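You operate a simulated robot arm through the tools that you are given. There is no shell and no other tool. Be economical: measure what you need, move in short steps, check, and stop when the job is done.

You run a simulated two-armed robot. Do the job below in one go: nothing can be reset, and whatever is moved stays where it is left.

## Task
Pick up the cocoa cookie bag with the latest date from the top of the long table with one hand, pass it to the other hand and put it on the bottom shelf of the hamper bench. Take the large lemon jar and put it on the shelf of the small table. Put the apricot jar on top of the brown cocoa cake. Take the orange strip and put it on the brown dark tray. Put the red cup on top of the yellow lemon cake. Open the bin lid. The order is free. Set down upright: large lemon jar, apricot jar, red cup.

The check looks at the end state, three seconds after you hand in, the way a careful person would. Anything else that was tipped, shoved, dropped, spilled or broken makes it a failure. A push-on lid holds only when it is set on centred and level and pressed home; a screw cap is set on level and turned clockwise until tight.

## Robot
Two 7-joint arms with fingered hands on one trunk, on a base that drives. Base frame: it is fixed to the floor where the robot stands at the start and does not move with it; the origin is under the middle of the robot, x ahead of it, y to its left, z up; the surface under the hand at the start is at about z = 720. Units: mm, degrees, N and s.
The left shoulder is at the start at [70, 162, 1071], the right one opposite. With the tool pointing down near the work surface each hand reaches from about 340 to 820 mm from the robot's upright axis, wherever it stands, measured 20 degrees to its own side. Places, roughly: apricot jar [4000, -250, 750]; bin lid [-800, 900, 600]; bottom shelf of the hamper bench [2300, -2500, 100]; cocoa cake (11x11x5 cm) [4200, 0, 700]; cocoa cookie bag [750, 0, 750]; dark tray (38x24x8 cm) [3500, -2500, 800]; large lemon jar [3250, 250, 1000]; lemon cake (11x11x5 cm) [5100, 1500, 800]; orange strip [5500, -1000, 750]; red cup (6x6x7 cm) [5600, 1600, 800]; shelf of the small table [3500, -2500, 300]. Payload 4 kg a hand.
The TCP of each hand is the grasp point between the finger pads, 26 mm short of the fingertips. In the tool frame z runs along the fingers and y along their closing line. The gripper opens to 132 mm. The gripper's body begins 73 mm behind the TCP. The gripper is a hand of 4 fingers: y runs from the thumb to the fingers, the wrist lies at [0, 0, -224] in the tool frame, and closing takes about 1.5 s.
Orientation is told as [roll, pitch, yaw] about the base's x, y, z axes, in that order, counted from this pose: with the fingers straight down and closing along the base's y, the tool's x points along the base's -x, its y along +y and its z along -z.

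## Interface
- The arms move only by the tool jog_arm. It takes "left_series", "right_series" or both (then of equal length, played together; a hand with none holds still); each is a list of rows, each a list of 6 numbers: the shift along the tool's x, y, z in mm, then the turn, a rotation vector about the tool's x, y, z in degrees. In form: [[x, y, z, ax, ay, az], ...]. A call has 1 to 12 rows; each row shifts and turns the commanded pose from where the row before left it, along the tool's axes as they then stand. "left_grip" and "right_grip" are, for a hand that has rows, the finger opening in mm, from 0 to 132, set as the call begins (left out, the last holds). Each row takes 0.2 s and may step no farther than 50 mm and 8.6 degrees from the row before; otherwise, or with a gripper value out of range, the whole call is refused. A pose out of reach is approached as far as the arm can. The call stops where the force on the tool passes 40 N (or 10 N more than at its start, if that is more) or the arm is blocked; 0.2 s more then pass. The fingers move at their own pace (about 45 mm/s each) and stop on an object; they squeeze with about 22 N. The grip force told is the motor's: it shows also when the fingers shut on nothing. Time passes only in rows, and 0.2 s behind the last, so rows that do not move let the fingers close. The reply holds the time, the measured pose of the TCP, the force on the tool along the base axes, the opening and the grip force, in the units named above and with some noise, with the torque about the TCP (base axes, N m) and any sound that the robot's microphone picked up.
- Cameras (640 x 400 px; columns grow to the right, rows downward): "scene" is now at [81.7, 68.9, 1277]; the picture's right is [0.90, -0.43, -0.00], its down [-0.34, -0.70, -0.63] and it looks along [0.27, 0.57, -0.78] (base axes); focal length 214 px, centre (320, 200). "left" rides on the left gripper at [-73, 6, -94] in its tool frame; the picture's right is [-0.08, -1.00, 0.00], its down [0.78, -0.06, -0.62] and it looks along [0.61, -0.05, 0.79] (tool axes); focal length 230 px, centre (320, 200). "right" rides on the right gripper at [73, 6, -94] in its tool frame; the picture's right is [-0.08, 1.00, 0.00], its down [-0.79, -0.06, -0.62] and it looks along [-0.61, -0.05, 0.79] (tool axes); focal length 230 px, centre (320, 200).
- capture(camera): a new picture of that camera. The clock stands still meanwhile.
- raise_lower(by): slides the trunk up (or, below 0, down) by that many mm; the arms and the scene camera ride with it, the base frame stays. It gives what a move gives, with no picture.
- base_move(legs): drives the robot by 1 to 6 legs, each [ahead, left, turn to the left] in mm, mm and degrees, along the robot's own axes; the way and the turn of a leg run together, so that a leg with both is an arc; at most 1500 mm and 180 degrees a leg. The arms and the cameras ride along, it lands a little off, and it stops where it bumps. It gives what a move gives.
- finger_targets(finger1, finger2, finger3, thumb_bend, hand): sets how far each is bent, from 0 (flat) to 1 (curled in); at 0.3 the hand is open as for a grip, at 0.7 the pads meet at the TCP. One left out holds its place. A second passes; each finger stops where it meets its share of the squeeze, and holds until it gets a number again. A gripper value or a shape takes the hand back. It gives what a move gives, with no picture; readings hold the bend of each and the force on the fingers (four entries, about 0 where the hand has none), thumb and palm.
- set_grasp(shape, hand): the hand has 4 fingers and takes this shape, open, in about a second: jaw (thumb against the fingers, like two jaws); tri (thumb and two fingers); tip (a fingertip pinch); poke (one finger out to press); point (the index stretched); flat (the hand flat); cup (the hand cupped); fist (a fist). The gripper value then closes the fingers along that shape, each until it touches; the sizes above hold for jaw. It gives what a move gives, with no picture.
- pan_tilt(pan, tilt): turns the head with the scene camera to pan (to the left, within 86 degrees either way) and tilt (down, from -29 to 69), counted from straight ahead of the robot. It gives what a move gives.
- point_at(camera, pixels): for up to 12 pixels [column, row] of the newest picture of that camera ("zoom" is the newest enlarged one), the place [x, y, z] in the base frame of the surface seen there, good to about 2 mm. The clock stands still meanwhile.
- enlarge(camera, box): a new picture of the part [left, top, right, bottom] of that camera's present view, enlarged. The clock stands still meanwhile.
- job_done(): hands the job in; it is judged then, once.

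Work in short steps. Measure before you move; look again where a grasp or a placing could have gone wrong, and mend it. You have 124 turns and 128 pictures in all, those below and enlarged ones among them. Open the grippers and draw the arms clear of the work before you hand the job in, unless the task says otherwise.

The tools are called as a command line: name --argument value ..., lists and objects as JSON in quotes. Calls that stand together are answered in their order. jog_arm: Moves the arms, as the interface text tells. Its arguments: {"type":"object","properties":{"left_series":{"type":"array","items":{"type":"array","items":{"type":"number"}}},"left_grip":{"type":"number"},"right_series":{"type":"array","items":{"type":"array","items":{"type":"number"}}},"right_grip":{"type":"number"}},"required":[]} The other tools are called the same way: raise_lower (by) slides the trunk up or down; set_grasp (shape, hand) gives the hand a shape; finger_targets (finger1, finger2, finger3, thumb_bend, hand) moves the fingers one by one; base_move (legs) drives the base; pan_tilt (pan, tilt) turns the head that bears the scene camera; capture (camera) takes a picture; point_at (camera, pixels) gives the place of the surface under pixels of a picture; enlarge (camera, box) takes an enlarged picture of a part of a camera's view; job_done () hands the job in.

At the start:

```text
time_s: 0.0
left_tool_pos: [367.9, 404.2, 1007.5]
left_orientation: [0.1, 0.0, 0.0]
left_force: [0.0, -0.5, 0.2]
left_torque: [-0.01, 0.0, 0.01]
left_finger_gap: 131.8
left_grasp_force: 0.1
left_shape: jaw
left_bend: [0.3, 0.3, 0.3, 0.3]
left_finger forces: [0.1, 0.1, 0.1, 0.1, 0.1, 0.0]
right_tool_pos: [477.3, 78.2, 1023.2]
right_orientation: [0.1, -0.1, 0.1]
right_force: [0.7, -0.7, -0.3]
right_torque: [0.01, -0.02, 0.01]
right_finger_gap: 132.1
right_grasp_force: 0.1
right_shape: jaw
right_bend: [0.3, 0.3, 0.3, 0.3]
right_finger forces: [0.0, 0.1, 0.0, 0.0, 0.0, 0.0]
trunk travel left (down, up): [-550.0, 390.0]
robot x, y, heading: [0.0, 1.0, 0.2]
head pan, tilt: [64.3, 51.1]
```

scene: 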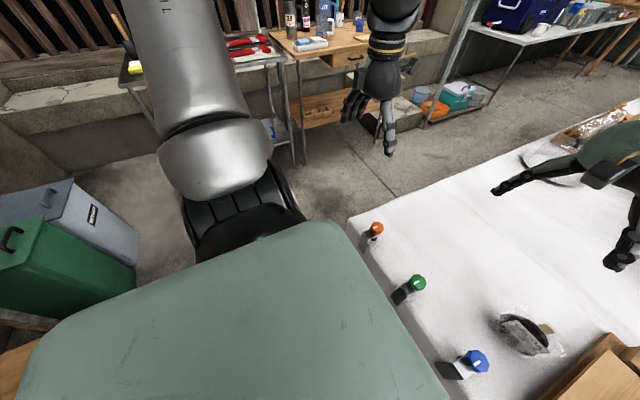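
right: 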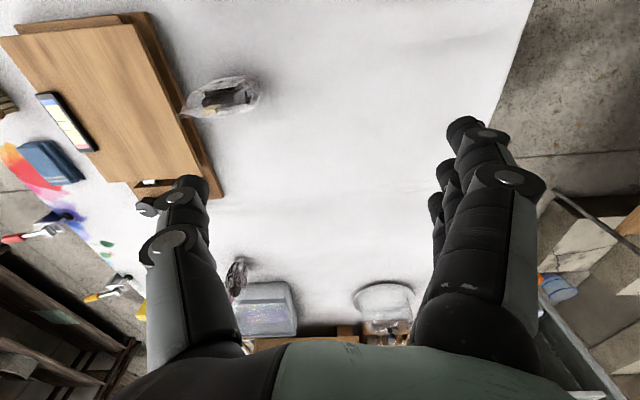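
left: 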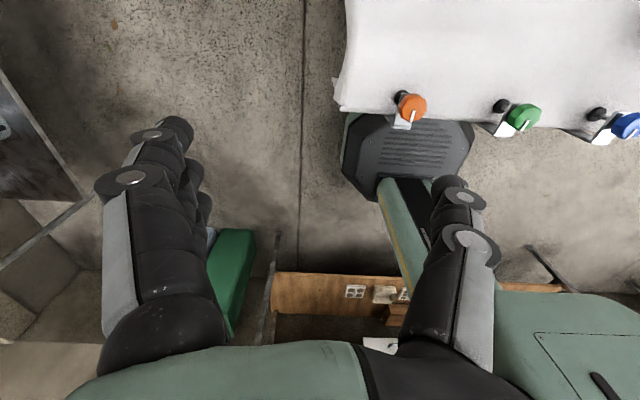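

I start by looking at the table straight ahead to find the cookie bags.

pan_tilt --pan 0 --tilt 40

capture --camera "scene"

```text
time_s: 1.4
left_tool_pos: [367.2, 405.4, 1008.2]
left_orientation: [0.0, 0.0, 0.0]
left_force: [-0.8, 0.5, 0.0]
left_torque: [-0.01, -0.02, -0.05]
left_finger_gap: 131.7
left_grasp_force: 0.1
left_shape: jaw
left_bend: [0.3, 0.3, 0.3, 0.3]
left_finger forces: [0.1, 0.0, 0.0, 0.0, 0.0, 0.1]
right_tool_pos: [476.1, 79.0, 1023.0]
right_orientation: [0.1, 0.0, 0.0]
right_force: [0.0, 0.4, 0.3]
right_torque: [0.02, 0.03, -0.03]
right_finger_gap: 131.9
right_grasp_force: 0.0
right_shape: jaw
right_bend: [0.3, 0.3, 0.3, 0.3]
right_finger forces: [0.0, 0.0, 0.1, 0.1, 0.0, 0.0]
trunk travel left (down, up): [-550.0, 390.0]
robot x, y, heading: [-0.8, -1.6, -0.3]
head pan, tilt: [0.0, 40.0]
```

```text
124 pictures are left
```

scene: 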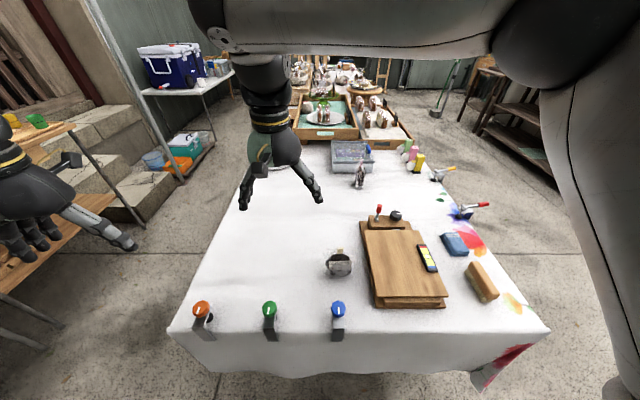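

The arms partly block; the items at (338,262), (358,175) look like bags. I enlarge the table and beyond.

enlarge --camera "scene" --box '[230, 60, 470, 210]'

enlarge --camera "scene" --box '[300, 190, 460, 290]'

point_at --camera "scene" --pixels '[[338, 262], [358, 175], [323, 112], [350, 152], [380, 120], [358, 90], [250, 250], [270, 150]]'

```text
2.67 times, centred on (350, 135) of scene
```

zoom: 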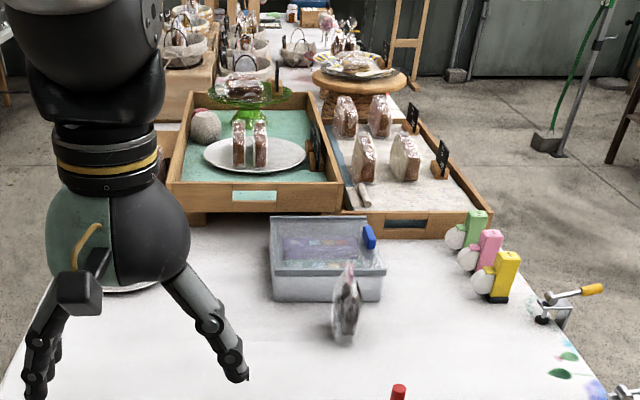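

```text
4.00 times, centred on (380, 240) of scene
```

zoom: 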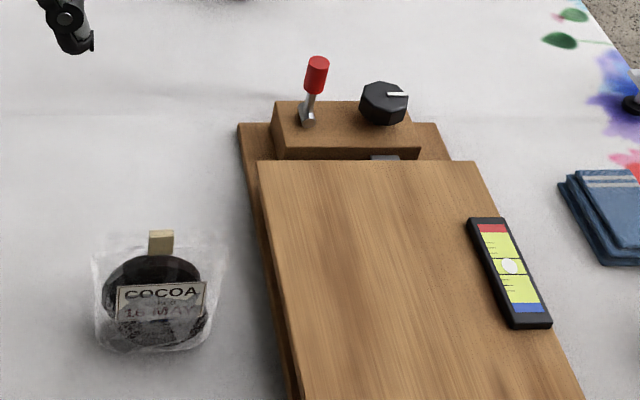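

```text
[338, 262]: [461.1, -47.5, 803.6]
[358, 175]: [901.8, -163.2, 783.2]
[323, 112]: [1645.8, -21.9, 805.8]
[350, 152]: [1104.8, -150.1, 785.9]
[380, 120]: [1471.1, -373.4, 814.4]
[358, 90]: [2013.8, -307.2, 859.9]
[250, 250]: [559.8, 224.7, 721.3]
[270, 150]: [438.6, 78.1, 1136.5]
```

Bag 1 reads "COCOA 1? MAY". I zoom further and pull the right hand aside to see what it hides.

enlarge --camera "scene" --box '[314, 240, 362, 284]'

jog_arm --right_series '[[0, -50, -20, 0, 0, 0], [0, -50, -20, 0, 0, 0], [0, -50, -20, 0, 0, 0], [0, -50, -20, 0, 0, 0], [0, -50, 0, 0, 0, 0], [0, -50, 0, 0, 0, 0], [0, -50, 0, 0, 0, 0], [0, -50, 0, 0, 0, 0]]'

capture --camera "scene"

```text
9.09 times, centred on (338, 262) of scene
```

zoom: 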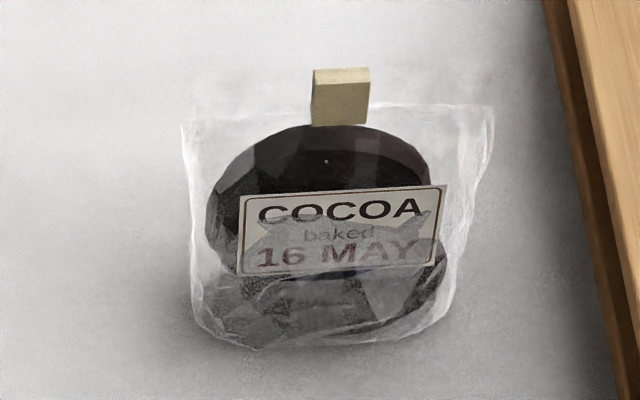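

```text
refused: row 1 steps farther than a row can; nothing moved
```

```text
120 pictures are left
```

scene: 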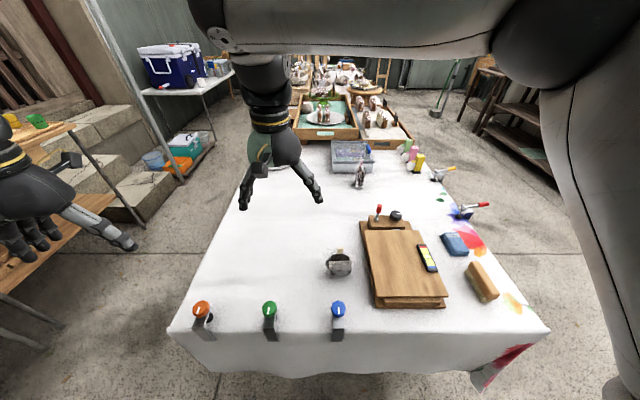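

Bag 1: 16 MAY. Move right hand in legal steps (total ≤50 mm).

jog_arm --right_series '[[0, -45, -20, 0, 0, 0], [0, -45, -20, 0, 0, 0], [0, -45, -20, 0, 0, 0], [0, -45, -20, 0, 0, 0], [0, -45, 0, 0, 0, 0], [0, -45, 0, 0, 0, 0], [0, -45, 0, 0, 0, 0], [0, -45, 0, 0, 0, 0], [0, -45, 0, 0, 0, 0]]'

capture --camera "scene"

enlarge --camera "scene" --box '[230, 60, 470, 210]'

```text
time_s: 3.4
left_tool_pos: [367.3, 403.6, 1008.4]
left_orientation: [0.1, -0.1, 0.1]
left_force: [-0.5, -0.6, -0.3]
left_torque: [0.03, 0.02, 0.0]
left_finger_gap: 132.0
left_grasp_force: 0.0
left_shape: jaw
left_bend: [0.3, 0.3, 0.3, 0.3]
left_finger forces: [0.0, 0.0, 0.0, 0.1, 0.0, 0.0]
right_tool_pos: [477.6, -321.6, 1093.6]
right_orientation: [0.1, -0.1, 0.0]
right_force: [0.2, -0.8, 0.0]
right_torque: [0.01, 0.02, 0.01]
right_finger_gap: 132.1
right_grasp_force: 0.1
right_shape: jaw
right_bend: [0.3, 0.3, 0.3, 0.3]
right_finger forces: [0.0, 0.1, 0.0, 0.0, 0.0, 0.0]
right hand out of reach, approached as far as the arm can: row 9
trunk travel left (down, up): [-550.0, 390.0]
robot x, y, heading: [1.1, -0.3, -0.1]
head pan, tilt: [0.0, 40.0]
```

```text
119 pictures are left
```

scene: 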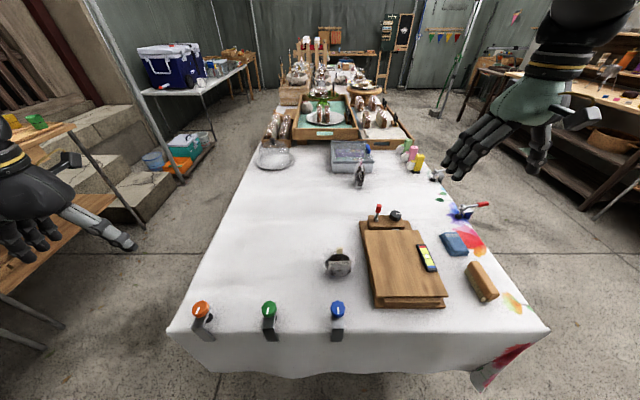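

```text
2.67 times, centred on (350, 135) of scene
```

zoom: 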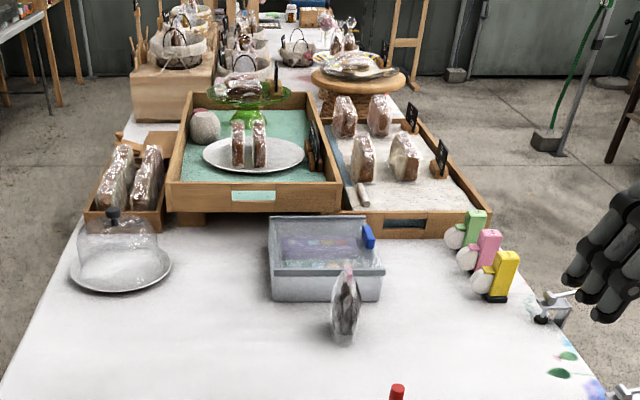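

Bag 2 at zoom (346,305) is edge-on. I zoom in on it and the crate/plate items for other bags.

enlarge --camera "scene" --box '[328, 140, 392, 190]'

enlarge --camera "scene" --box '[260, 50, 420, 150]'

raise_lower --by 200

enlarge --camera "scene" --box '[240, 60, 440, 200]'

```text
8.00 times, centred on (360, 165) of scene
```

zoom: 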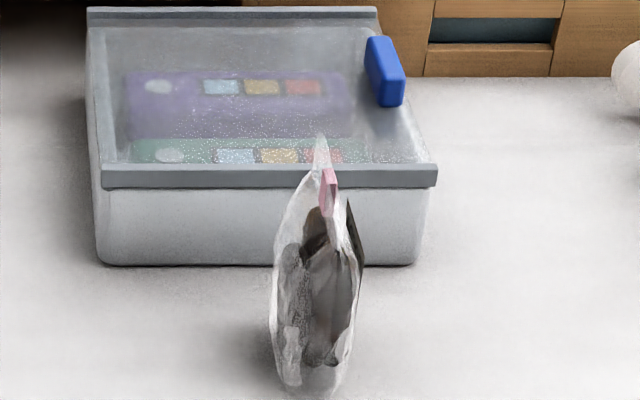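

```text
4.00 times, centred on (340, 100) of scene
```

zoom: 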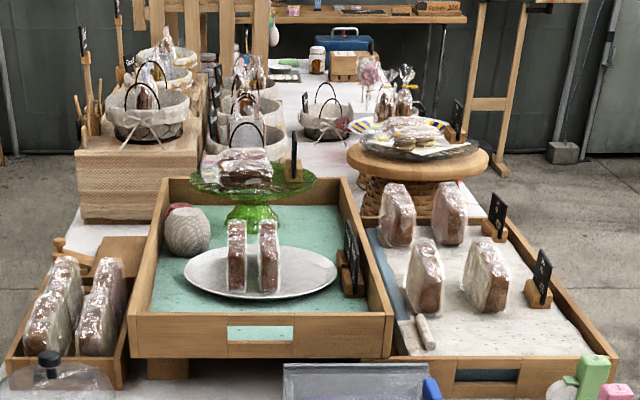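

```text
time_s: 5.5
left_tool_pos: [366.5, 404.8, 1207.7]
left_orientation: [0.0, 0.0, 0.0]
left_force: [-0.6, -0.1, -0.4]
left_torque: [-0.01, -0.02, 0.04]
left_finger_gap: 132.0
left_grasp_force: 0.0
left_shape: jaw
left_bend: [0.3, 0.3, 0.3, 0.3]
left_finger forces: [0.0, 0.0, 0.0, 0.0, 0.0, 0.1]
right_tool_pos: [478.6, -318.5, 1294.5]
right_orientation: [0.0, -0.1, -0.1]
right_force: [0.2, 0.1, 0.0]
right_torque: [0.0, -0.01, -0.04]
right_finger_gap: 131.8
right_grasp_force: 0.0
right_shape: jaw
right_bend: [0.3, 0.3, 0.3, 0.3]
right_finger forces: [0.0, 0.0, 0.0, 0.0, 0.0, 0.1]
trunk travel left (down, up): [-750.0, 190.0]
robot x, y, heading: [-3.1, -1.8, 0.2]
head pan, tilt: [0.0, 40.0]
```

```text
2.86 times, centred on (340, 130) of scene
```

zoom: 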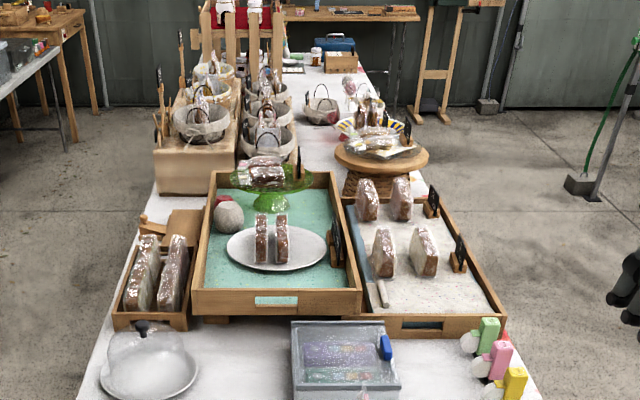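

I look right to check floor space before driving there to read bag 2's label (facing -y).

pan_tilt --pan -60 --tilt 35

capture --camera "scene"

pan_tilt --pan -30 --tilt 25

capture --camera "scene"

```text
time_s: 6.8
left_tool_pos: [367.1, 404.9, 1208.3]
left_orientation: [0.0, 0.0, 0.0]
left_force: [-0.3, -0.3, 0.9]
left_torque: [-0.01, 0.0, 0.02]
left_finger_gap: 132.0
left_grasp_force: 0.0
left_shape: jaw
left_bend: [0.3, 0.3, 0.3, 0.3]
left_finger forces: [0.0, 0.0, 0.0, 0.1, 0.0, 0.0]
right_tool_pos: [477.3, -318.5, 1295.5]
right_orientation: [0.0, 0.0, 0.0]
right_force: [0.1, 1.0, 0.0]
right_torque: [0.01, 0.03, 0.03]
right_finger_gap: 131.9
right_grasp_force: 0.1
right_shape: jaw
right_bend: [0.3, 0.3, 0.3, 0.3]
right_finger forces: [0.0, 0.0, 0.0, 0.1, 0.0, 0.0]
trunk travel left (down, up): [-750.0, 190.0]
robot x, y, heading: [0.9, -2.2, -0.2]
head pan, tilt: [-60.0, 35.0]
```

```text
114 pictures are left
```

scene: 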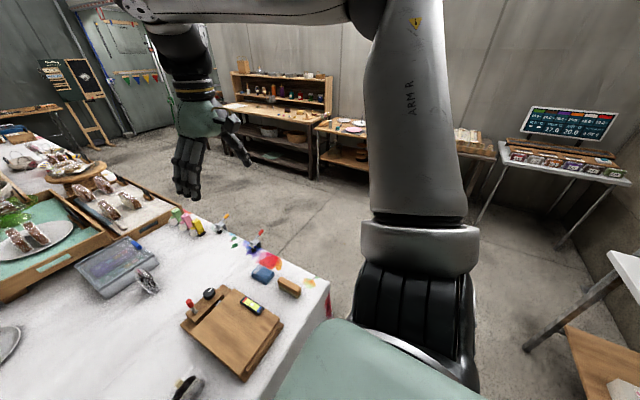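

```text
time_s: 7.8
left_tool_pos: [365.8, 405.1, 1208.4]
left_orientation: [0.1, 0.0, -0.1]
left_force: [-0.5, -0.5, 1.0]
left_torque: [0.01, 0.02, 0.01]
left_finger_gap: 131.8
left_grasp_force: 0.1
left_shape: jaw
left_bend: [0.3, 0.3, 0.3, 0.3]
left_finger forces: [0.0, 0.1, 0.1, 0.0, 0.1, 0.1]
right_tool_pos: [478.1, -320.2, 1295.6]
right_orientation: [0.0, -0.1, 0.1]
right_force: [-0.1, -0.8, 0.0]
right_torque: [-0.01, 0.01, -0.02]
right_finger_gap: 131.7
right_grasp_force: 0.2
right_shape: jaw
right_bend: [0.3, 0.3, 0.3, 0.3]
right_finger forces: [0.0, 0.1, 0.0, 0.0, 0.1, 0.0]
trunk travel left (down, up): [-750.0, 190.0]
robot x, y, heading: [0.0, -0.1, -0.1]
head pan, tilt: [-30.0, 25.0]
```

```text
113 pictures are left
```

scene: 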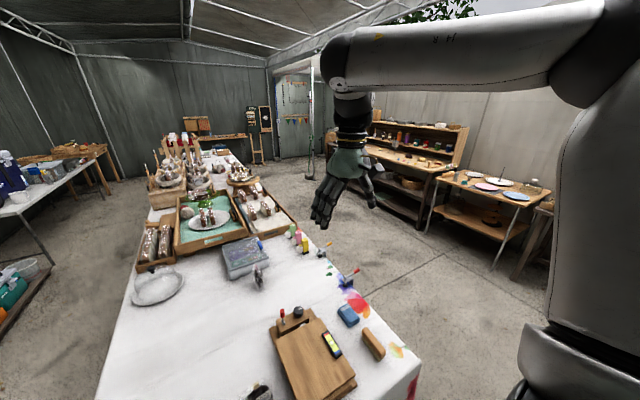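

The aisle on the right is clear. I drive right then ahead along the table and face it; bag 2's label should be visible.

enlarge --camera "scene" --box '[238, 255, 278, 295]'

point_at --camera "scene" --pixels '[[435, 245], [560, 270], [510, 215], [400, 175]]'

base_move --legs '[[0, -1100, 0], [800, 0, 0], [0, 0, 90]]'

pan_tilt --pan 0 --tilt 35

capture --camera "scene"

```text
10.00 times, centred on (258, 275) of scene
```

zoom: 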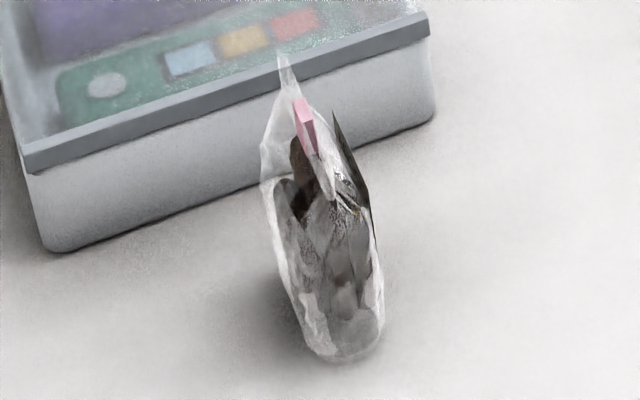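

```text
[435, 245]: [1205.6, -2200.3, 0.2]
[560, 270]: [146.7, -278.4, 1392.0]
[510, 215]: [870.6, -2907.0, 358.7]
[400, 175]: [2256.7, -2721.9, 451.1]
```

```text
time_s: 21.2
left_tool_pos: [381.0, -739.2, 1208.8]
left_orientation: [0.1, 0.0, 91.2]
left_force: [0.5, 0.9, -0.1]
left_torque: [-0.01, -0.03, 0.03]
left_finger_gap: 131.7
left_grasp_force: 0.1
left_shape: jaw
left_bend: [0.3, 0.3, 0.3, 0.3]
left_finger forces: [0.0, 0.0, 0.0, 0.1, 0.1, 0.0]
right_tool_pos: [1103.3, -612.0, 1295.0]
right_orientation: [0.0, -0.2, 91.3]
right_force: [0.8, 0.6, -0.4]
right_torque: [0.03, -0.01, -0.02]
right_finger_gap: 131.7
right_grasp_force: 0.0
right_shape: jaw
right_bend: [0.3, 0.3, 0.3, 0.3]
right_finger forces: [0.0, 0.1, 0.1, 0.0, 0.0, 0.1]
trunk travel left (down, up): [-750.0, 190.0]
robot x, y, heading: [796.8, -1098.5, 91.0]
head pan, tilt: [-30.0, 25.0]
```

```text
time_s: 22.1
left_tool_pos: [381.8, -739.1, 1208.2]
left_orientation: [0.1, 0.0, 91.3]
left_force: [0.5, -0.6, -0.1]
left_torque: [-0.04, 0.01, 0.03]
left_finger_gap: 131.7
left_grasp_force: 0.1
left_shape: jaw
left_bend: [0.3, 0.3, 0.3, 0.3]
left_finger forces: [0.1, 0.0, 0.0, 0.0, 0.1, 0.0]
right_tool_pos: [1102.5, -612.1, 1294.8]
right_orientation: [0.0, -0.1, 91.3]
right_force: [0.1, 0.0, 0.0]
right_torque: [0.0, 0.01, 0.0]
right_finger_gap: 131.9
right_grasp_force: 0.1
right_shape: jaw
right_bend: [0.3, 0.3, 0.3, 0.3]
right_finger forces: [0.1, 0.0, 0.0, 0.0, 0.1, 0.0]
trunk travel left (down, up): [-750.0, 190.0]
robot x, y, heading: [795.6, -1100.4, 91.2]
head pan, tilt: [0.0, 35.0]
```

```text
111 pictures are left
```

scene: 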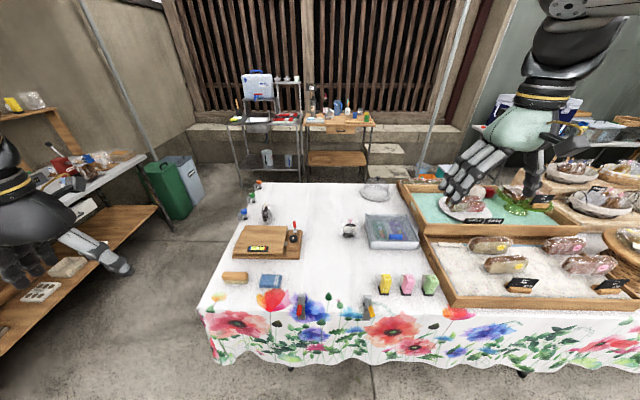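

Zoom on bag 2 at (349,230).

enlarge --camera "scene" --box '[335, 215, 367, 243]'

enlarge --camera "scene" --box '[200, 170, 460, 330]'

enlarge --camera "scene" --box '[420, 150, 640, 310]'

```text
14.29 times, centred on (351, 229) of scene
```

zoom: 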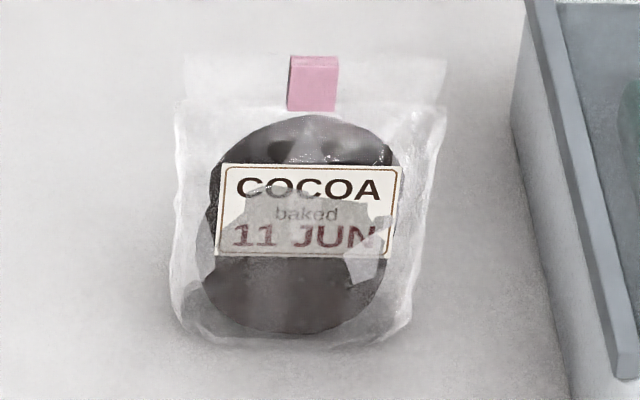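

```text
2.46 times, centred on (330, 250) of scene
```

zoom: 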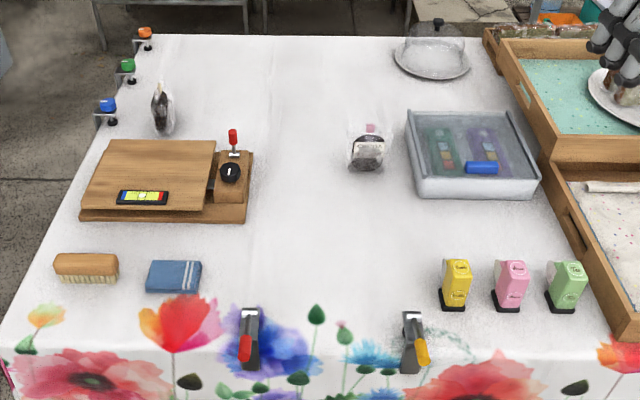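

```text
2.50 times, centred on (530, 230) of scene
```

zoom: 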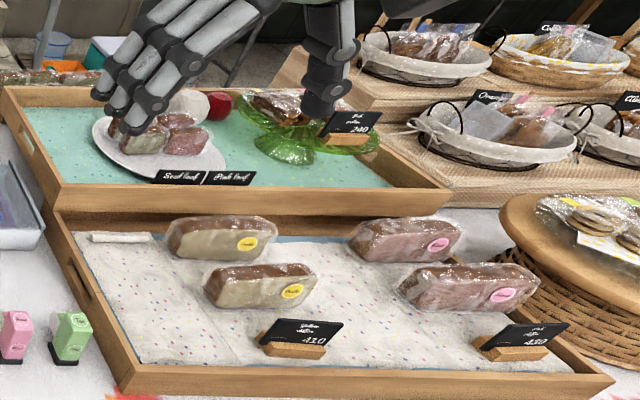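

Bag 2 is 11 JUN, later. I check the far baskets for other cocoa bags too.

pan_tilt --pan -55 --tilt 25

capture --camera "scene"

pan_tilt --pan 65 --tilt 25

capture --camera "scene"

```text
time_s: 23.4
left_tool_pos: [382.0, -739.3, 1207.3]
left_orientation: [-0.1, 0.0, 91.2]
left_force: [0.4, 0.7, 0.3]
left_torque: [0.02, -0.03, 0.0]
left_finger_gap: 131.6
left_grasp_force: 0.0
left_shape: jaw
left_bend: [0.3, 0.3, 0.3, 0.3]
left_finger forces: [0.0, 0.0, 0.1, 0.0, 0.0, 0.1]
right_tool_pos: [1101.8, -611.1, 1294.8]
right_orientation: [0.0, -0.1, 91.3]
right_force: [0.2, 0.7, -0.5]
right_torque: [-0.01, 0.0, -0.02]
right_finger_gap: 131.9
right_grasp_force: 0.2
right_shape: jaw
right_bend: [0.3, 0.3, 0.3, 0.3]
right_finger forces: [0.0, 0.1, 0.0, 0.0, 0.0, 0.0]
trunk travel left (down, up): [-750.0, 190.0]
robot x, y, heading: [795.4, -1099.8, 91.4]
head pan, tilt: [-55.0, 25.0]
```

```text
107 pictures are left
```

scene: 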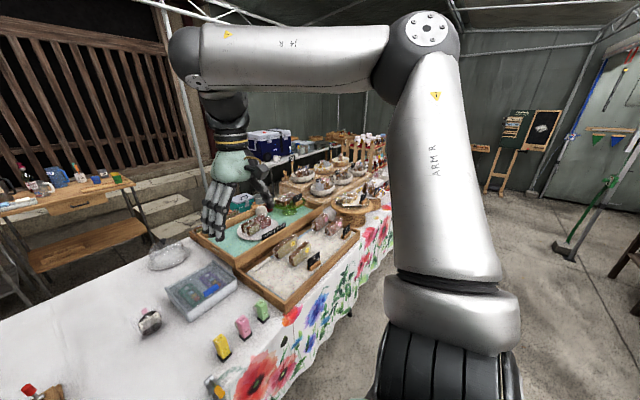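

```text
time_s: 25.4
left_tool_pos: [381.1, -739.2, 1207.6]
left_orientation: [0.1, -0.1, 91.4]
left_force: [0.7, 0.7, 0.7]
left_torque: [0.03, -0.02, 0.01]
left_finger_gap: 131.6
left_grasp_force: 0.0
left_shape: jaw
left_bend: [0.3, 0.3, 0.3, 0.3]
left_finger forces: [0.0, 0.0, 0.0, 0.1, 0.1, 0.0]
right_tool_pos: [1103.8, -611.0, 1295.7]
right_orientation: [0.0, -0.1, 91.3]
right_force: [0.1, 0.6, -0.5]
right_torque: [0.05, -0.02, -0.01]
right_finger_gap: 132.3
right_grasp_force: 0.0
right_shape: jaw
right_bend: [0.3, 0.3, 0.3, 0.3]
right_finger forces: [0.0, 0.0, 0.0, 0.1, 0.0, 0.0]
trunk travel left (down, up): [-750.0, 190.0]
robot x, y, heading: [791.9, -1100.8, 91.2]
head pan, tilt: [65.0, 25.0]
```

```text
106 pictures are left
```

scene: 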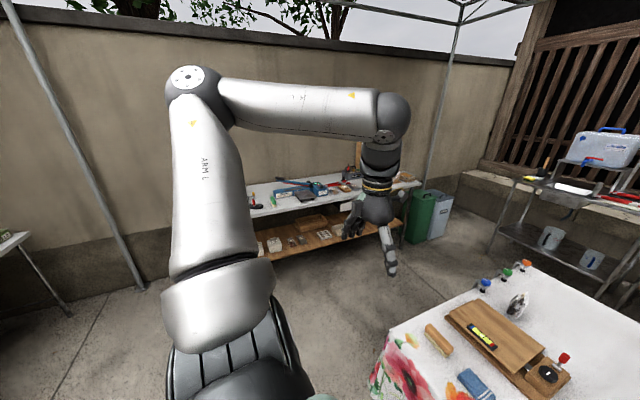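

Two bins (green, grey) noted. I now approach the table for bag 2 and measure it.

base_move --legs '[[290, 0, -1]]'

pan_tilt --pan 0 --tilt 50

capture --camera "scene"

```text
time_s: 27.4
left_tool_pos: [382.1, -444.7, 1208.6]
left_orientation: [0.1, -0.2, 90.5]
left_force: [0.2, -0.4, -0.4]
left_torque: [0.01, 0.01, -0.02]
left_finger_gap: 131.6
left_grasp_force: 0.1
left_shape: jaw
left_bend: [0.3, 0.3, 0.3, 0.3]
left_finger forces: [0.1, 0.1, 0.1, 0.0, 0.1, 0.0]
right_tool_pos: [1105.2, -326.6, 1296.5]
right_orientation: [0.0, -0.3, 90.5]
right_force: [0.3, -0.2, 0.6]
right_torque: [-0.02, 0.02, -0.02]
right_finger_gap: 131.9
right_grasp_force: 0.1
right_shape: jaw
right_bend: [0.3, 0.3, 0.3, 0.3]
right_finger forces: [0.0, 0.1, 0.1, 0.0, 0.0, 0.0]
trunk travel left (down, up): [-750.0, 190.0]
robot x, y, heading: [791.0, -805.2, 90.4]
head pan, tilt: [65.0, 25.0]
```

```text
time_s: 28.7
left_tool_pos: [382.0, -442.6, 1208.5]
left_orientation: [0.0, -0.1, 90.5]
left_force: [-1.0, -0.1, 0.1]
left_torque: [-0.02, -0.04, 0.01]
left_finger_gap: 131.7
left_grasp_force: 0.1
left_shape: jaw
left_bend: [0.3, 0.3, 0.3, 0.3]
left_finger forces: [0.1, 0.1, 0.1, 0.0, 0.1, 0.0]
right_tool_pos: [1104.4, -325.4, 1294.9]
right_orientation: [0.0, -0.1, 90.4]
right_force: [0.2, 0.2, 0.5]
right_torque: [0.0, -0.01, -0.01]
right_finger_gap: 131.9
right_grasp_force: 0.2
right_shape: jaw
right_bend: [0.3, 0.3, 0.3, 0.3]
right_finger forces: [0.0, 0.0, 0.0, 0.0, 0.0, 0.0]
trunk travel left (down, up): [-750.0, 190.0]
robot x, y, heading: [789.3, -808.5, 90.4]
head pan, tilt: [0.0, 50.0]
```

```text
105 pictures are left
```

scene: 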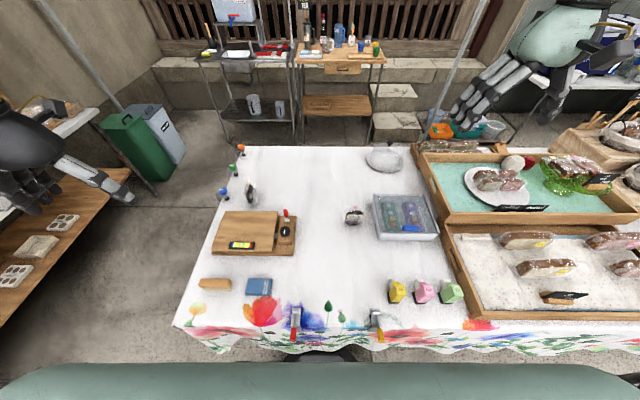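

enlarge --camera "scene" --box '[330, 195, 378, 235]'

```text
10.00 times, centred on (354, 215) of scene
```

zoom: 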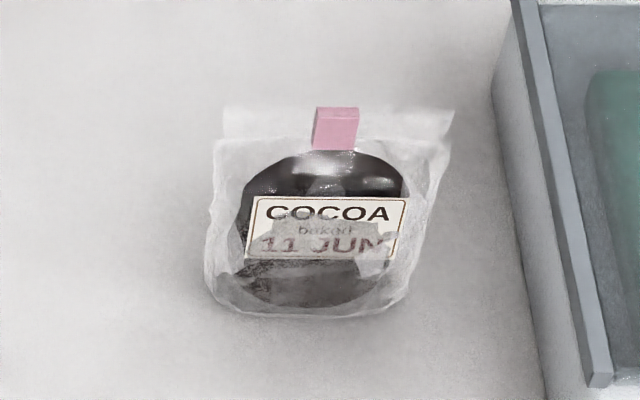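

I measure points on the bag: clip, edges, label, base.

point_at --camera "zoom" --pixels '[[335, 110], [335, 140], [230, 130], [445, 125], [320, 220], [215, 280], [415, 285], [310, 310], [320, 170], [100, 300], [515, 20]]'

```text
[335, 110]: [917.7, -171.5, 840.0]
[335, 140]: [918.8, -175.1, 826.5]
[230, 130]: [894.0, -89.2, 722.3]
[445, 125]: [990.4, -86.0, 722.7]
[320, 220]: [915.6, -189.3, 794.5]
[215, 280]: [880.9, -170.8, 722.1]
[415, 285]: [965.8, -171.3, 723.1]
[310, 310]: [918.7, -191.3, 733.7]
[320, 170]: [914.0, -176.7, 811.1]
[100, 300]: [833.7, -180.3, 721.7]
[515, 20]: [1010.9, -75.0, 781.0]
```

Bag 2 centre ≈ (917,-171), top 845, base 721. I lower the trunk and turn the right hand so it closes along base y.

raise_lower --by -200

jog_arm --right_series '[[0, 0, 0, 0, 0, 8.2], [0, 0, 0, 0, 0, 8.2], [0, 0, 0, 0, 0, 8.2], [0, 0, 0, 0, 0, 8.2], [0, 0, 0, 0, 0, 8.2], [0, 0, 0, 0, 0, 8.2], [0, 0, 0, 0, 0, 8.2], [0, 0, 0, 0, 0, 8.2], [0, 0, 0, 0, 0, 8.2], [0, 0, 0, 0, 0, 8.2], [0, 0, 0, 0, 0, 8.2]]' --right_grip 90

```text
time_s: 30.9
left_tool_pos: [381.8, -442.9, 1007.4]
left_orientation: [-0.1, 0.0, 90.5]
left_force: [-0.6, -0.5, 0.8]
left_torque: [0.01, 0.01, -0.01]
left_finger_gap: 131.7
left_grasp_force: 0.1
left_shape: jaw
left_bend: [0.3, 0.3, 0.3, 0.3]
left_finger forces: [0.0, 0.0, 0.1, 0.0, 0.1, 0.1]
right_tool_pos: [1105.7, -324.7, 1095.5]
right_orientation: [0.0, -0.2, 90.5]
right_force: [-0.3, 0.3, 0.4]
right_torque: [0.01, 0.0, -0.01]
right_finger_gap: 131.9
right_grasp_force: 0.1
right_shape: jaw
right_bend: [0.3, 0.3, 0.3, 0.3]
right_finger forces: [0.2, 0.0, 0.0, 0.1, 0.0, 0.0]
trunk travel left (down, up): [-550.0, 390.0]
robot x, y, heading: [792.1, -805.6, 90.3]
head pan, tilt: [0.0, 50.0]
```

```text
time_s: 33.3
left_tool_pos: [381.4, -442.4, 1008.1]
left_orientation: [0.0, 0.0, 90.5]
left_force: [0.8, 0.3, -0.3]
left_torque: [0.0, -0.01, 0.01]
left_finger_gap: 131.9
left_grasp_force: 0.0
left_shape: jaw
left_bend: [0.3, 0.3, 0.3, 0.3]
left_finger forces: [0.1, 0.1, 0.0, 0.0, 0.1, 0.0]
right_tool_pos: [1105.8, -326.4, 1095.5]
right_orientation: [0.2, 0.0, 0.1]
right_force: [0.0, -0.4, 0.1]
right_torque: [0.0, -0.06, 0.0]
right_finger_gap: 90.5
right_grasp_force: 0.1
right_shape: jaw
right_bend: [0.68, 0.68, 0.68, 0.65]
right_finger forces: [0.1, 0.1, 0.1, 0.0, 0.1, 0.0]
trunk travel left (down, up): [-550.0, 390.0]
robot x, y, heading: [793.8, -806.6, 90.6]
head pan, tilt: [0.0, 50.0]
```

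Turned well (yaw 0.1). Move above the bag: tool x +189, y +155, down to z≈905.

jog_arm --right_series '[[38, 31, 0, 0, 0, 0], [38, 31, 0, 0, 0, 0], [38, 31, 0, 0, 0, 0], [38, 31, 0, 0, 0, 0], [37, 31, 0, 0, 0, 0], [0, 0, 48, 0, 0, 0], [0, 0, 48, 0, 0, 0], [0, 0, 48, 0, 0, 0], [0, 0, 46, 0, 0, 0]]'

capture --camera "right"

enlarge --camera "scene" --box '[300, 140, 420, 240]'

```text
time_s: 35.3
left_tool_pos: [382.0, -441.6, 1009.1]
left_orientation: [0.0, 0.1, 90.5]
left_force: [-0.2, 0.8, 0.5]
left_torque: [0.0, 0.0, 0.02]
left_finger_gap: 131.9
left_grasp_force: 0.0
left_shape: jaw
left_bend: [0.3, 0.3, 0.3, 0.3]
left_finger forces: [0.1, 0.0, 0.0, 0.0, 0.0, 0.0]
right_tool_pos: [925.8, -195.2, 898.7]
right_orientation: [0.2, 0.1, 0.3]
right_force: [-0.2, 0.7, 0.1]
right_torque: [0.01, 0.03, 0.02]
right_finger_gap: 90.2
right_grasp_force: 0.0
right_shape: jaw
right_bend: [0.68, 0.68, 0.68, 0.65]
right_finger forces: [0.0, 0.0, 0.0, 0.0, 0.0, 0.0]
right hand out of reach, approached as far as the arm can: row 5
trunk travel left (down, up): [-550.0, 390.0]
robot x, y, heading: [788.5, -805.3, 90.6]
head pan, tilt: [0.0, 50.0]
```

```text
103 pictures are left
```

right: 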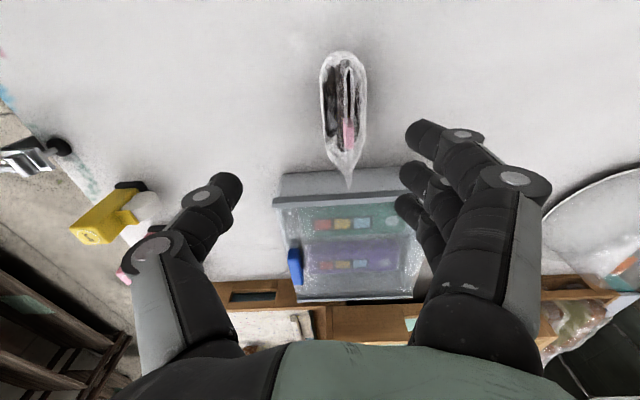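

```text
4.00 times, centred on (360, 190) of scene
```

zoom: 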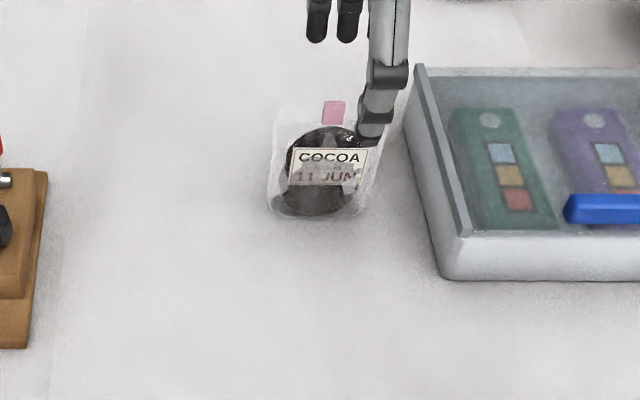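

Hand at (926,-195); needs x −9, y +24. I try the shift at this lower height.

jog_arm --right_series '[[9, 24, 0, 0, 0, 0], [0, 0, 0, 0, 0, 0]]'

```text
time_s: 35.9
left_tool_pos: [383.2, -443.3, 1008.7]
left_orientation: [0.0, 0.0, 90.6]
left_force: [-0.2, -0.5, 0.8]
left_torque: [0.01, 0.0, 0.01]
left_finger_gap: 131.7
left_grasp_force: 0.0
left_shape: jaw
left_bend: [0.3, 0.3, 0.3, 0.3]
left_finger forces: [0.1, 0.0, 0.1, 0.1, 0.0, 0.0]
right_tool_pos: [917.7, -172.0, 899.8]
right_orientation: [0.3, 0.0, 0.3]
right_force: [-0.7, 0.0, 0.8]
right_torque: [0.0, 0.04, 0.03]
right_finger_gap: 90.6
right_grasp_force: 0.1
right_shape: jaw
right_bend: [0.68, 0.68, 0.68, 0.65]
right_finger forces: [0.1, 0.1, 0.0, 0.0, 0.1, 0.1]
trunk travel left (down, up): [-550.0, 390.0]
robot x, y, heading: [790.4, -806.4, 90.4]
head pan, tilt: [0.0, 50.0]
```

In place. Descend to z≈808 and close gently.

jog_arm --right_series '[[0, 0, 45, 0, 0, 0], [0, 0, 46, 0, 0, 0], [0, 0, 0, 0, 0, 0]]'

jog_arm --right_series '[[0, 0, 0, 0, 0, 0], [0, 0, 0, 0, 0, 0], [0, 0, 0, 0, 0, 0], [0, 0, 0, 0, 0, 0], [0, 0, 0, 0, 0, 0], [0, 0, 0, 0, 0, 0], [0, 0, 0, 0, 0, 0], [0, 0, 0, 0, 0, 0]]' --right_grip 0

enlarge --camera "scene" --box '[300, 140, 420, 240]'

```text
time_s: 36.7
left_tool_pos: [381.2, -443.1, 1006.9]
left_orientation: [0.1, 0.0, 90.4]
left_force: [-1.1, -0.6, 0.3]
left_torque: [0.01, 0.0, -0.01]
left_finger_gap: 131.8
left_grasp_force: 0.1
left_shape: jaw
left_bend: [0.3, 0.3, 0.3, 0.3]
left_finger forces: [0.0, 0.0, 0.1, 0.0, 0.0, 0.1]
right_tool_pos: [918.3, -170.0, 809.4]
right_orientation: [0.3, 0.0, 0.4]
right_force: [-0.6, 0.2, 0.0]
right_torque: [0.0, -0.01, -0.02]
right_finger_gap: 90.5
right_grasp_force: 0.0
right_shape: jaw
right_bend: [0.68, 0.68, 0.68, 0.65]
right_finger forces: [0.0, 0.0, 0.0, 0.0, 0.0, 0.1]
trunk travel left (down, up): [-550.0, 390.0]
robot x, y, heading: [788.3, -808.6, 90.5]
head pan, tilt: [0.0, 50.0]
```

```text
time_s: 38.5
left_tool_pos: [381.1, -443.6, 1007.8]
left_orientation: [-0.1, 0.0, 90.5]
left_force: [-0.8, -0.4, -0.3]
left_torque: [0.04, -0.03, 0.03]
left_finger_gap: 131.5
left_grasp_force: 0.0
left_shape: jaw
left_bend: [0.3, 0.3, 0.3, 0.3]
left_finger forces: [0.0, 0.1, 0.0, 0.0, 0.0, 0.1]
right_tool_pos: [918.3, -169.3, 809.7]
right_orientation: [0.1, 0.0, 0.3]
right_force: [0.1, -0.6, -0.5]
right_torque: [-0.02, 0.02, 0.01]
right_finger_gap: 29.3
right_grasp_force: 11.8
right_shape: jaw
right_bend: [0.73, 0.73, 0.73, 0.7]
right_finger forces: [3.5, 3.6, 3.6, 0.0, 10.6, 0.1]
trunk travel left (down, up): [-550.0, 390.0]
robot x, y, heading: [788.0, -805.3, 90.3]
head pan, tilt: [0.0, 50.0]
```

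```text
4.00 times, centred on (360, 190) of scene
```

zoom: 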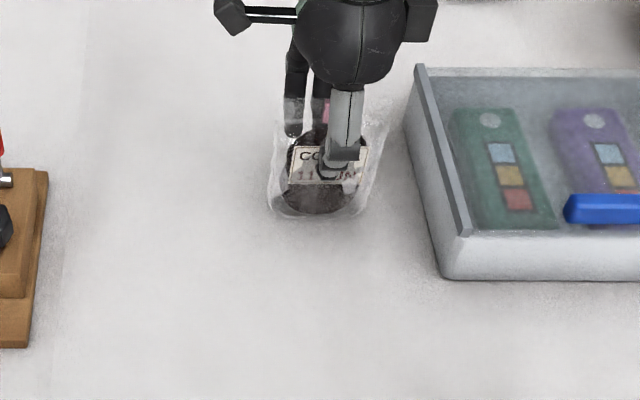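

Gripped (gap 29 mm, 11.8 N). Lift straight up 130 mm, then back the base away into free space.

jog_arm --right_series '[[0, 0, -25, 0, 0, 0], [0, 0, -35, 0, 0, 0], [0, 0, -40, 0, 0, 0], [0, 0, -30, 0, 0, 0], [0, -40, 0, 0, 0, 0]]'

base_move --legs '[[-600, 0, 0]]'

capture --camera "scene"

```text
time_s: 39.7
left_tool_pos: [382.8, -442.7, 1008.1]
left_orientation: [0.1, 0.0, 90.4]
left_force: [0.1, 0.0, -0.6]
left_torque: [0.02, 0.04, -0.01]
left_finger_gap: 131.6
left_grasp_force: 0.1
left_shape: jaw
left_bend: [0.3, 0.3, 0.3, 0.3]
left_finger forces: [0.0, 0.1, 0.0, 0.0, 0.1, 0.0]
right_tool_pos: [923.1, -211.5, 940.2]
right_orientation: [0.1, 0.2, 0.3]
right_force: [-0.2, -0.8, -0.3]
right_torque: [0.04, 0.02, -0.02]
right_finger_gap: 29.0
right_grasp_force: 12.4
right_shape: jaw
right_bend: [0.73, 0.73, 0.73, 0.7]
right_finger forces: [3.6, 3.6, 3.6, 0.0, 10.8, 0.0]
trunk travel left (down, up): [-550.0, 390.0]
robot x, y, heading: [790.4, -804.1, 90.8]
head pan, tilt: [0.0, 50.0]
```

```text
time_s: 43.1
left_tool_pos: [386.8, -1042.9, 1008.2]
left_orientation: [0.0, 0.0, 90.2]
left_force: [0.4, -0.3, 0.7]
left_torque: [0.02, 0.02, 0.01]
left_finger_gap: 131.8
left_grasp_force: 0.1
left_shape: jaw
left_bend: [0.3, 0.3, 0.3, 0.3]
left_finger forces: [0.1, 0.1, 0.0, 0.0, 0.1, 0.0]
right_tool_pos: [927.2, -814.0, 939.1]
right_orientation: [0.1, 0.0, 0.0]
right_force: [-0.6, 0.6, -1.3]
right_torque: [-0.01, 0.01, -0.01]
right_finger_gap: 29.0
right_grasp_force: 12.1
right_shape: jaw
right_bend: [0.73, 0.73, 0.73, 0.7]
right_finger forces: [3.6, 3.7, 3.7, 0.0, 10.8, 0.0]
trunk travel left (down, up): [-550.0, 390.0]
robot x, y, heading: [795.5, -1407.6, 90.4]
head pan, tilt: [0.0, 50.0]
```

```text
100 pictures are left
```

scene: 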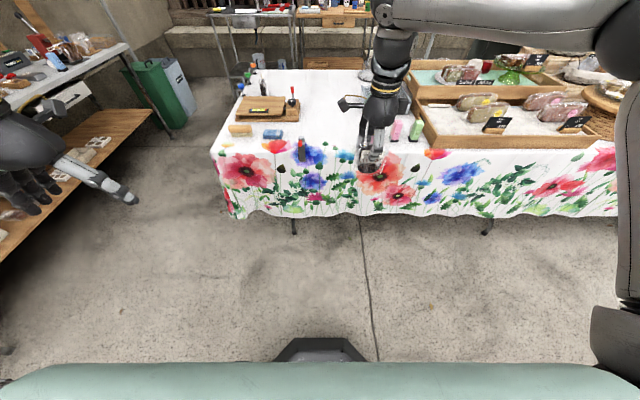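

Bag secure. Now turn the right hand to yaw 90 (bag width along robot forward) and bring the left hand forward, pointing it ahead.

jog_arm --right_series '[[0, 0, 0, 0, 0, -8.2], [0, 0, 0, 0, 0, -8.2], [0, 0, 0, 0, 0, -8.2], [0, 0, 0, 0, 0, -8.2], [0, 0, 0, 0, 0, -8.2], [0, 0, 0, 0, 0, -8.2], [0, 0, 0, 0, 0, -8.2], [0, 0, 0, 0, 0, -8.2], [0, 0, 0, 0, 0, -8.2], [0, 0, 0, 0, 0, -8.2], [0, 0, 0, 0, 0, -8.2]]' --left_series '[[-40, 0, 0, 0, 0, 0], [-40, 0, 0, 0, 0, 0], [-40, 0, 0, 0, 0, 0], [-40, 0, 20, 0, 0, 0], [0, 0, 40, 0, 0, 0], [0, 0, 40, 0, 0, 0], [0, 0, 0, 0, -8.2, 0], [0, 0, 0, 0, -8.2, 0], [0, 0, 0, 0, -8.2, 0], [0, 0, 0, 0, -8.2, 0], [0, 0, 0, 0, -8.2, 0]]'

jog_arm --left_series '[[0, 0, 0, 0, -8.2, 0], [0, 0, 0, 0, -8.2, 0], [0, 0, 0, 0, -8.2, 0], [0, 0, 0, 0, -8.2, 0], [0, 0, 0, 0, -8.2, 0], [0, 0, 0, 0, -8.2, 0]]' --right_series '[[0, 0, 0, 0, 0, 0], [0, 0, 30, 0, 0, 0], [0, 0, 30, 0, 0, 0], [0, 25, 0, 0, 0, 0], [0, 25, 0, 0, 0, 0], [0, 25, 0, 0, 0, 0]]' --left_grip 110

capture --camera "scene"

```text
time_s: 45.5
left_tool_pos: [384.9, -883.8, 909.4]
left_orientation: [-0.2, -41.2, 90.3]
left_force: [-0.4, -0.2, -0.1]
left_torque: [0.01, 0.01, -0.04]
left_finger_gap: 131.6
left_grasp_force: 0.1
left_shape: jaw
left_bend: [0.3, 0.3, 0.3, 0.3]
left_finger forces: [0.0, 0.1, 0.0, 0.0, 0.1, 0.0]
right_tool_pos: [925.6, -814.3, 939.8]
right_orientation: [-0.1, -0.2, 90.3]
right_force: [-0.1, 0.2, -0.4]
right_torque: [-0.02, 0.0, 0.03]
right_finger_gap: 28.9
right_grasp_force: 12.2
right_shape: jaw
right_bend: [0.73, 0.73, 0.73, 0.7]
right_finger forces: [3.6, 3.6, 3.6, 0.0, 10.8, 0.0]
trunk travel left (down, up): [-550.0, 390.0]
robot x, y, heading: [790.9, -1410.0, 90.3]
head pan, tilt: [0.0, 50.0]
```

```text
time_s: 46.9
left_tool_pos: [385.2, -882.3, 907.4]
left_orientation: [-0.3, -68.4, 90.4]
left_force: [0.1, 0.6, -0.4]
left_torque: [0.01, -0.02, -0.03]
left_finger_gap: 110.5
left_grasp_force: 0.1
left_shape: jaw
left_bend: [0.56, 0.56, 0.56, 0.52]
left_finger forces: [0.1, 0.1, 0.1, 0.1, 0.0, 0.0]
left hand out of reach, approached as far as the arm can: row 4, 5, 6
right_tool_pos: [851.2, -814.3, 879.3]
right_orientation: [-0.1, -0.1, 90.1]
right_force: [0.2, 0.7, -1.0]
right_torque: [0.01, 0.01, -0.03]
right_finger_gap: 29.1
right_grasp_force: 11.9
right_shape: jaw
right_bend: [0.73, 0.73, 0.73, 0.7]
right_finger forces: [3.6, 3.7, 3.6, 0.0, 10.8, 0.0]
trunk travel left (down, up): [-550.0, 390.0]
robot x, y, heading: [791.9, -1410.2, 90.3]
head pan, tilt: [0.0, 50.0]
```

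```text
99 pictures are left
```

scene: 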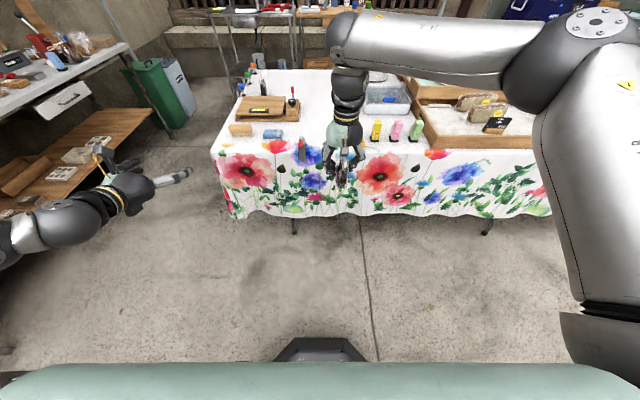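

Left reached only −68° of pitch out at the side; I move it inward and lower, where the wrist may allow full forward pointing.

jog_arm --left_series '[[20, -40, 0, 0, 0, 0], [20, -40, 0, 0, 0, 0], [20, -40, 0, 0, 0, 0], [0, -40, 0, 0, 0, 0], [0, -40, 0, 0, 0, 0], [0, 0, 0, 0, 0, 0]]'

```text
time_s: 48.3
left_tool_pos: [537.5, -873.7, 887.4]
left_orientation: [-0.2, -68.4, 90.4]
left_force: [0.8, 0.0, -0.2]
left_torque: [-0.06, -0.05, 0.01]
left_finger_gap: 110.6
left_grasp_force: 0.0
left_shape: jaw
left_bend: [0.56, 0.56, 0.56, 0.52]
left_finger forces: [0.0, 0.0, 0.0, 0.0, 0.0, 0.0]
left hand out of reach, approached as far as the arm can: row 2, 3, 4, 5
right_tool_pos: [851.4, -814.8, 878.2]
right_orientation: [0.0, -0.2, 90.2]
right_force: [-0.3, -0.1, -0.6]
right_torque: [-0.07, 0.0, 0.04]
right_finger_gap: 28.7
right_grasp_force: 12.1
right_shape: jaw
right_bend: [0.73, 0.73, 0.73, 0.7]
right_finger forces: [3.6, 3.7, 3.6, 0.0, 10.8, 0.0]
trunk travel left (down, up): [-550.0, 390.0]
robot x, y, heading: [795.4, -1410.1, 90.2]
head pan, tilt: [0.0, 50.0]
```

The left hand holds a pitch of −68° (22° below horizontal), which is fine for gripping the bag's lower near part. I bring the bag to the centre and the left hand to a pre-pose behind it.

jog_arm --right_series '[[-20, 40, 0, 0, 0, 0], [-20, 40, 0, 0, 0, 0], [0, 0, 0, 0, 0, 0], [0, 0, 0, 0, 0, 0], [0, 0, 0, 0, 0, 0], [0, 0, 0, 0, 0, 0], [0, 0, 0, 0, 0, 0], [0, 0, 0, 0, 0, 0]]' --left_series '[[22, 0, -19, 0, 0, 0], [22, 0, -18, 0, 0, 0], [0, -40, 0, 0, 0, 0], [0, -40, 0, 0, 0, 0], [0, -40, 0, 0, 0, 0], [0, -40, 0, 0, 0, 0], [0, -40, 0, 0, 0, 0], [0, -34, 0, 0, 0, 0]]'

capture --camera "left"

capture --camera "scene"

```text
time_s: 50.1
left_tool_pos: [646.4, -895.0, 872.6]
left_orientation: [-0.3, -68.8, 90.5]
left_force: [-0.7, 0.1, -0.5]
left_torque: [-0.03, 0.03, 0.02]
left_finger_gap: 110.0
left_grasp_force: 0.1
left_shape: jaw
left_bend: [0.56, 0.56, 0.56, 0.52]
left_finger forces: [0.0, 0.0, 0.0, 0.0, 0.1, 0.1]
left hand out of reach, approached as far as the arm can: row 1, 2, 3, 4, 5, 6, 7, 8
right_tool_pos: [771.2, -775.1, 877.8]
right_orientation: [0.0, -0.3, 90.2]
right_force: [0.3, -0.9, -0.7]
right_torque: [0.0, 0.0, 0.03]
right_finger_gap: 29.1
right_grasp_force: 11.9
right_shape: jaw
right_bend: [0.73, 0.73, 0.73, 0.7]
right_finger forces: [3.5, 3.6, 3.6, 0.1, 10.7, 0.0]
trunk travel left (down, up): [-550.0, 390.0]
robot x, y, heading: [792.7, -1408.6, 90.4]
head pan, tilt: [0.0, 50.0]
```

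```text
98 pictures are left
```

left: 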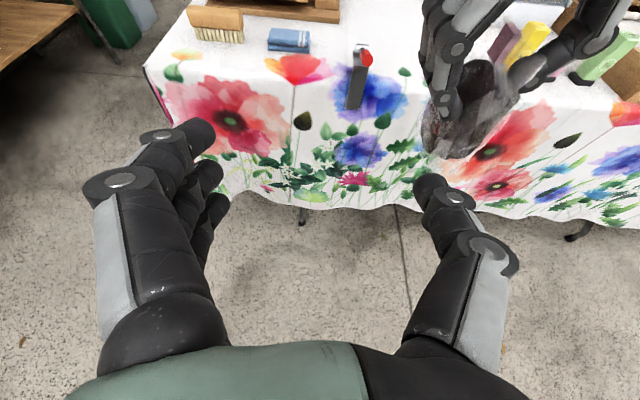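

```text
97 pictures are left
```

scene: 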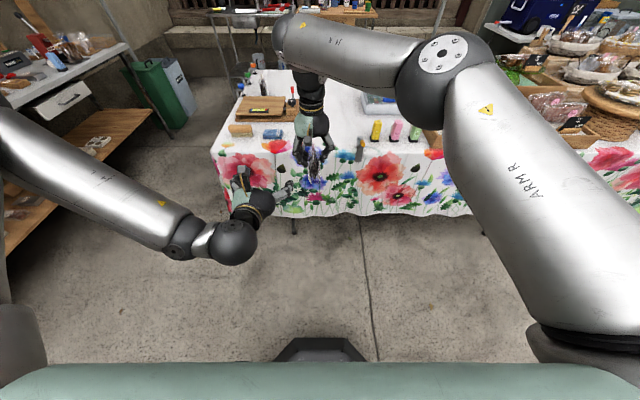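

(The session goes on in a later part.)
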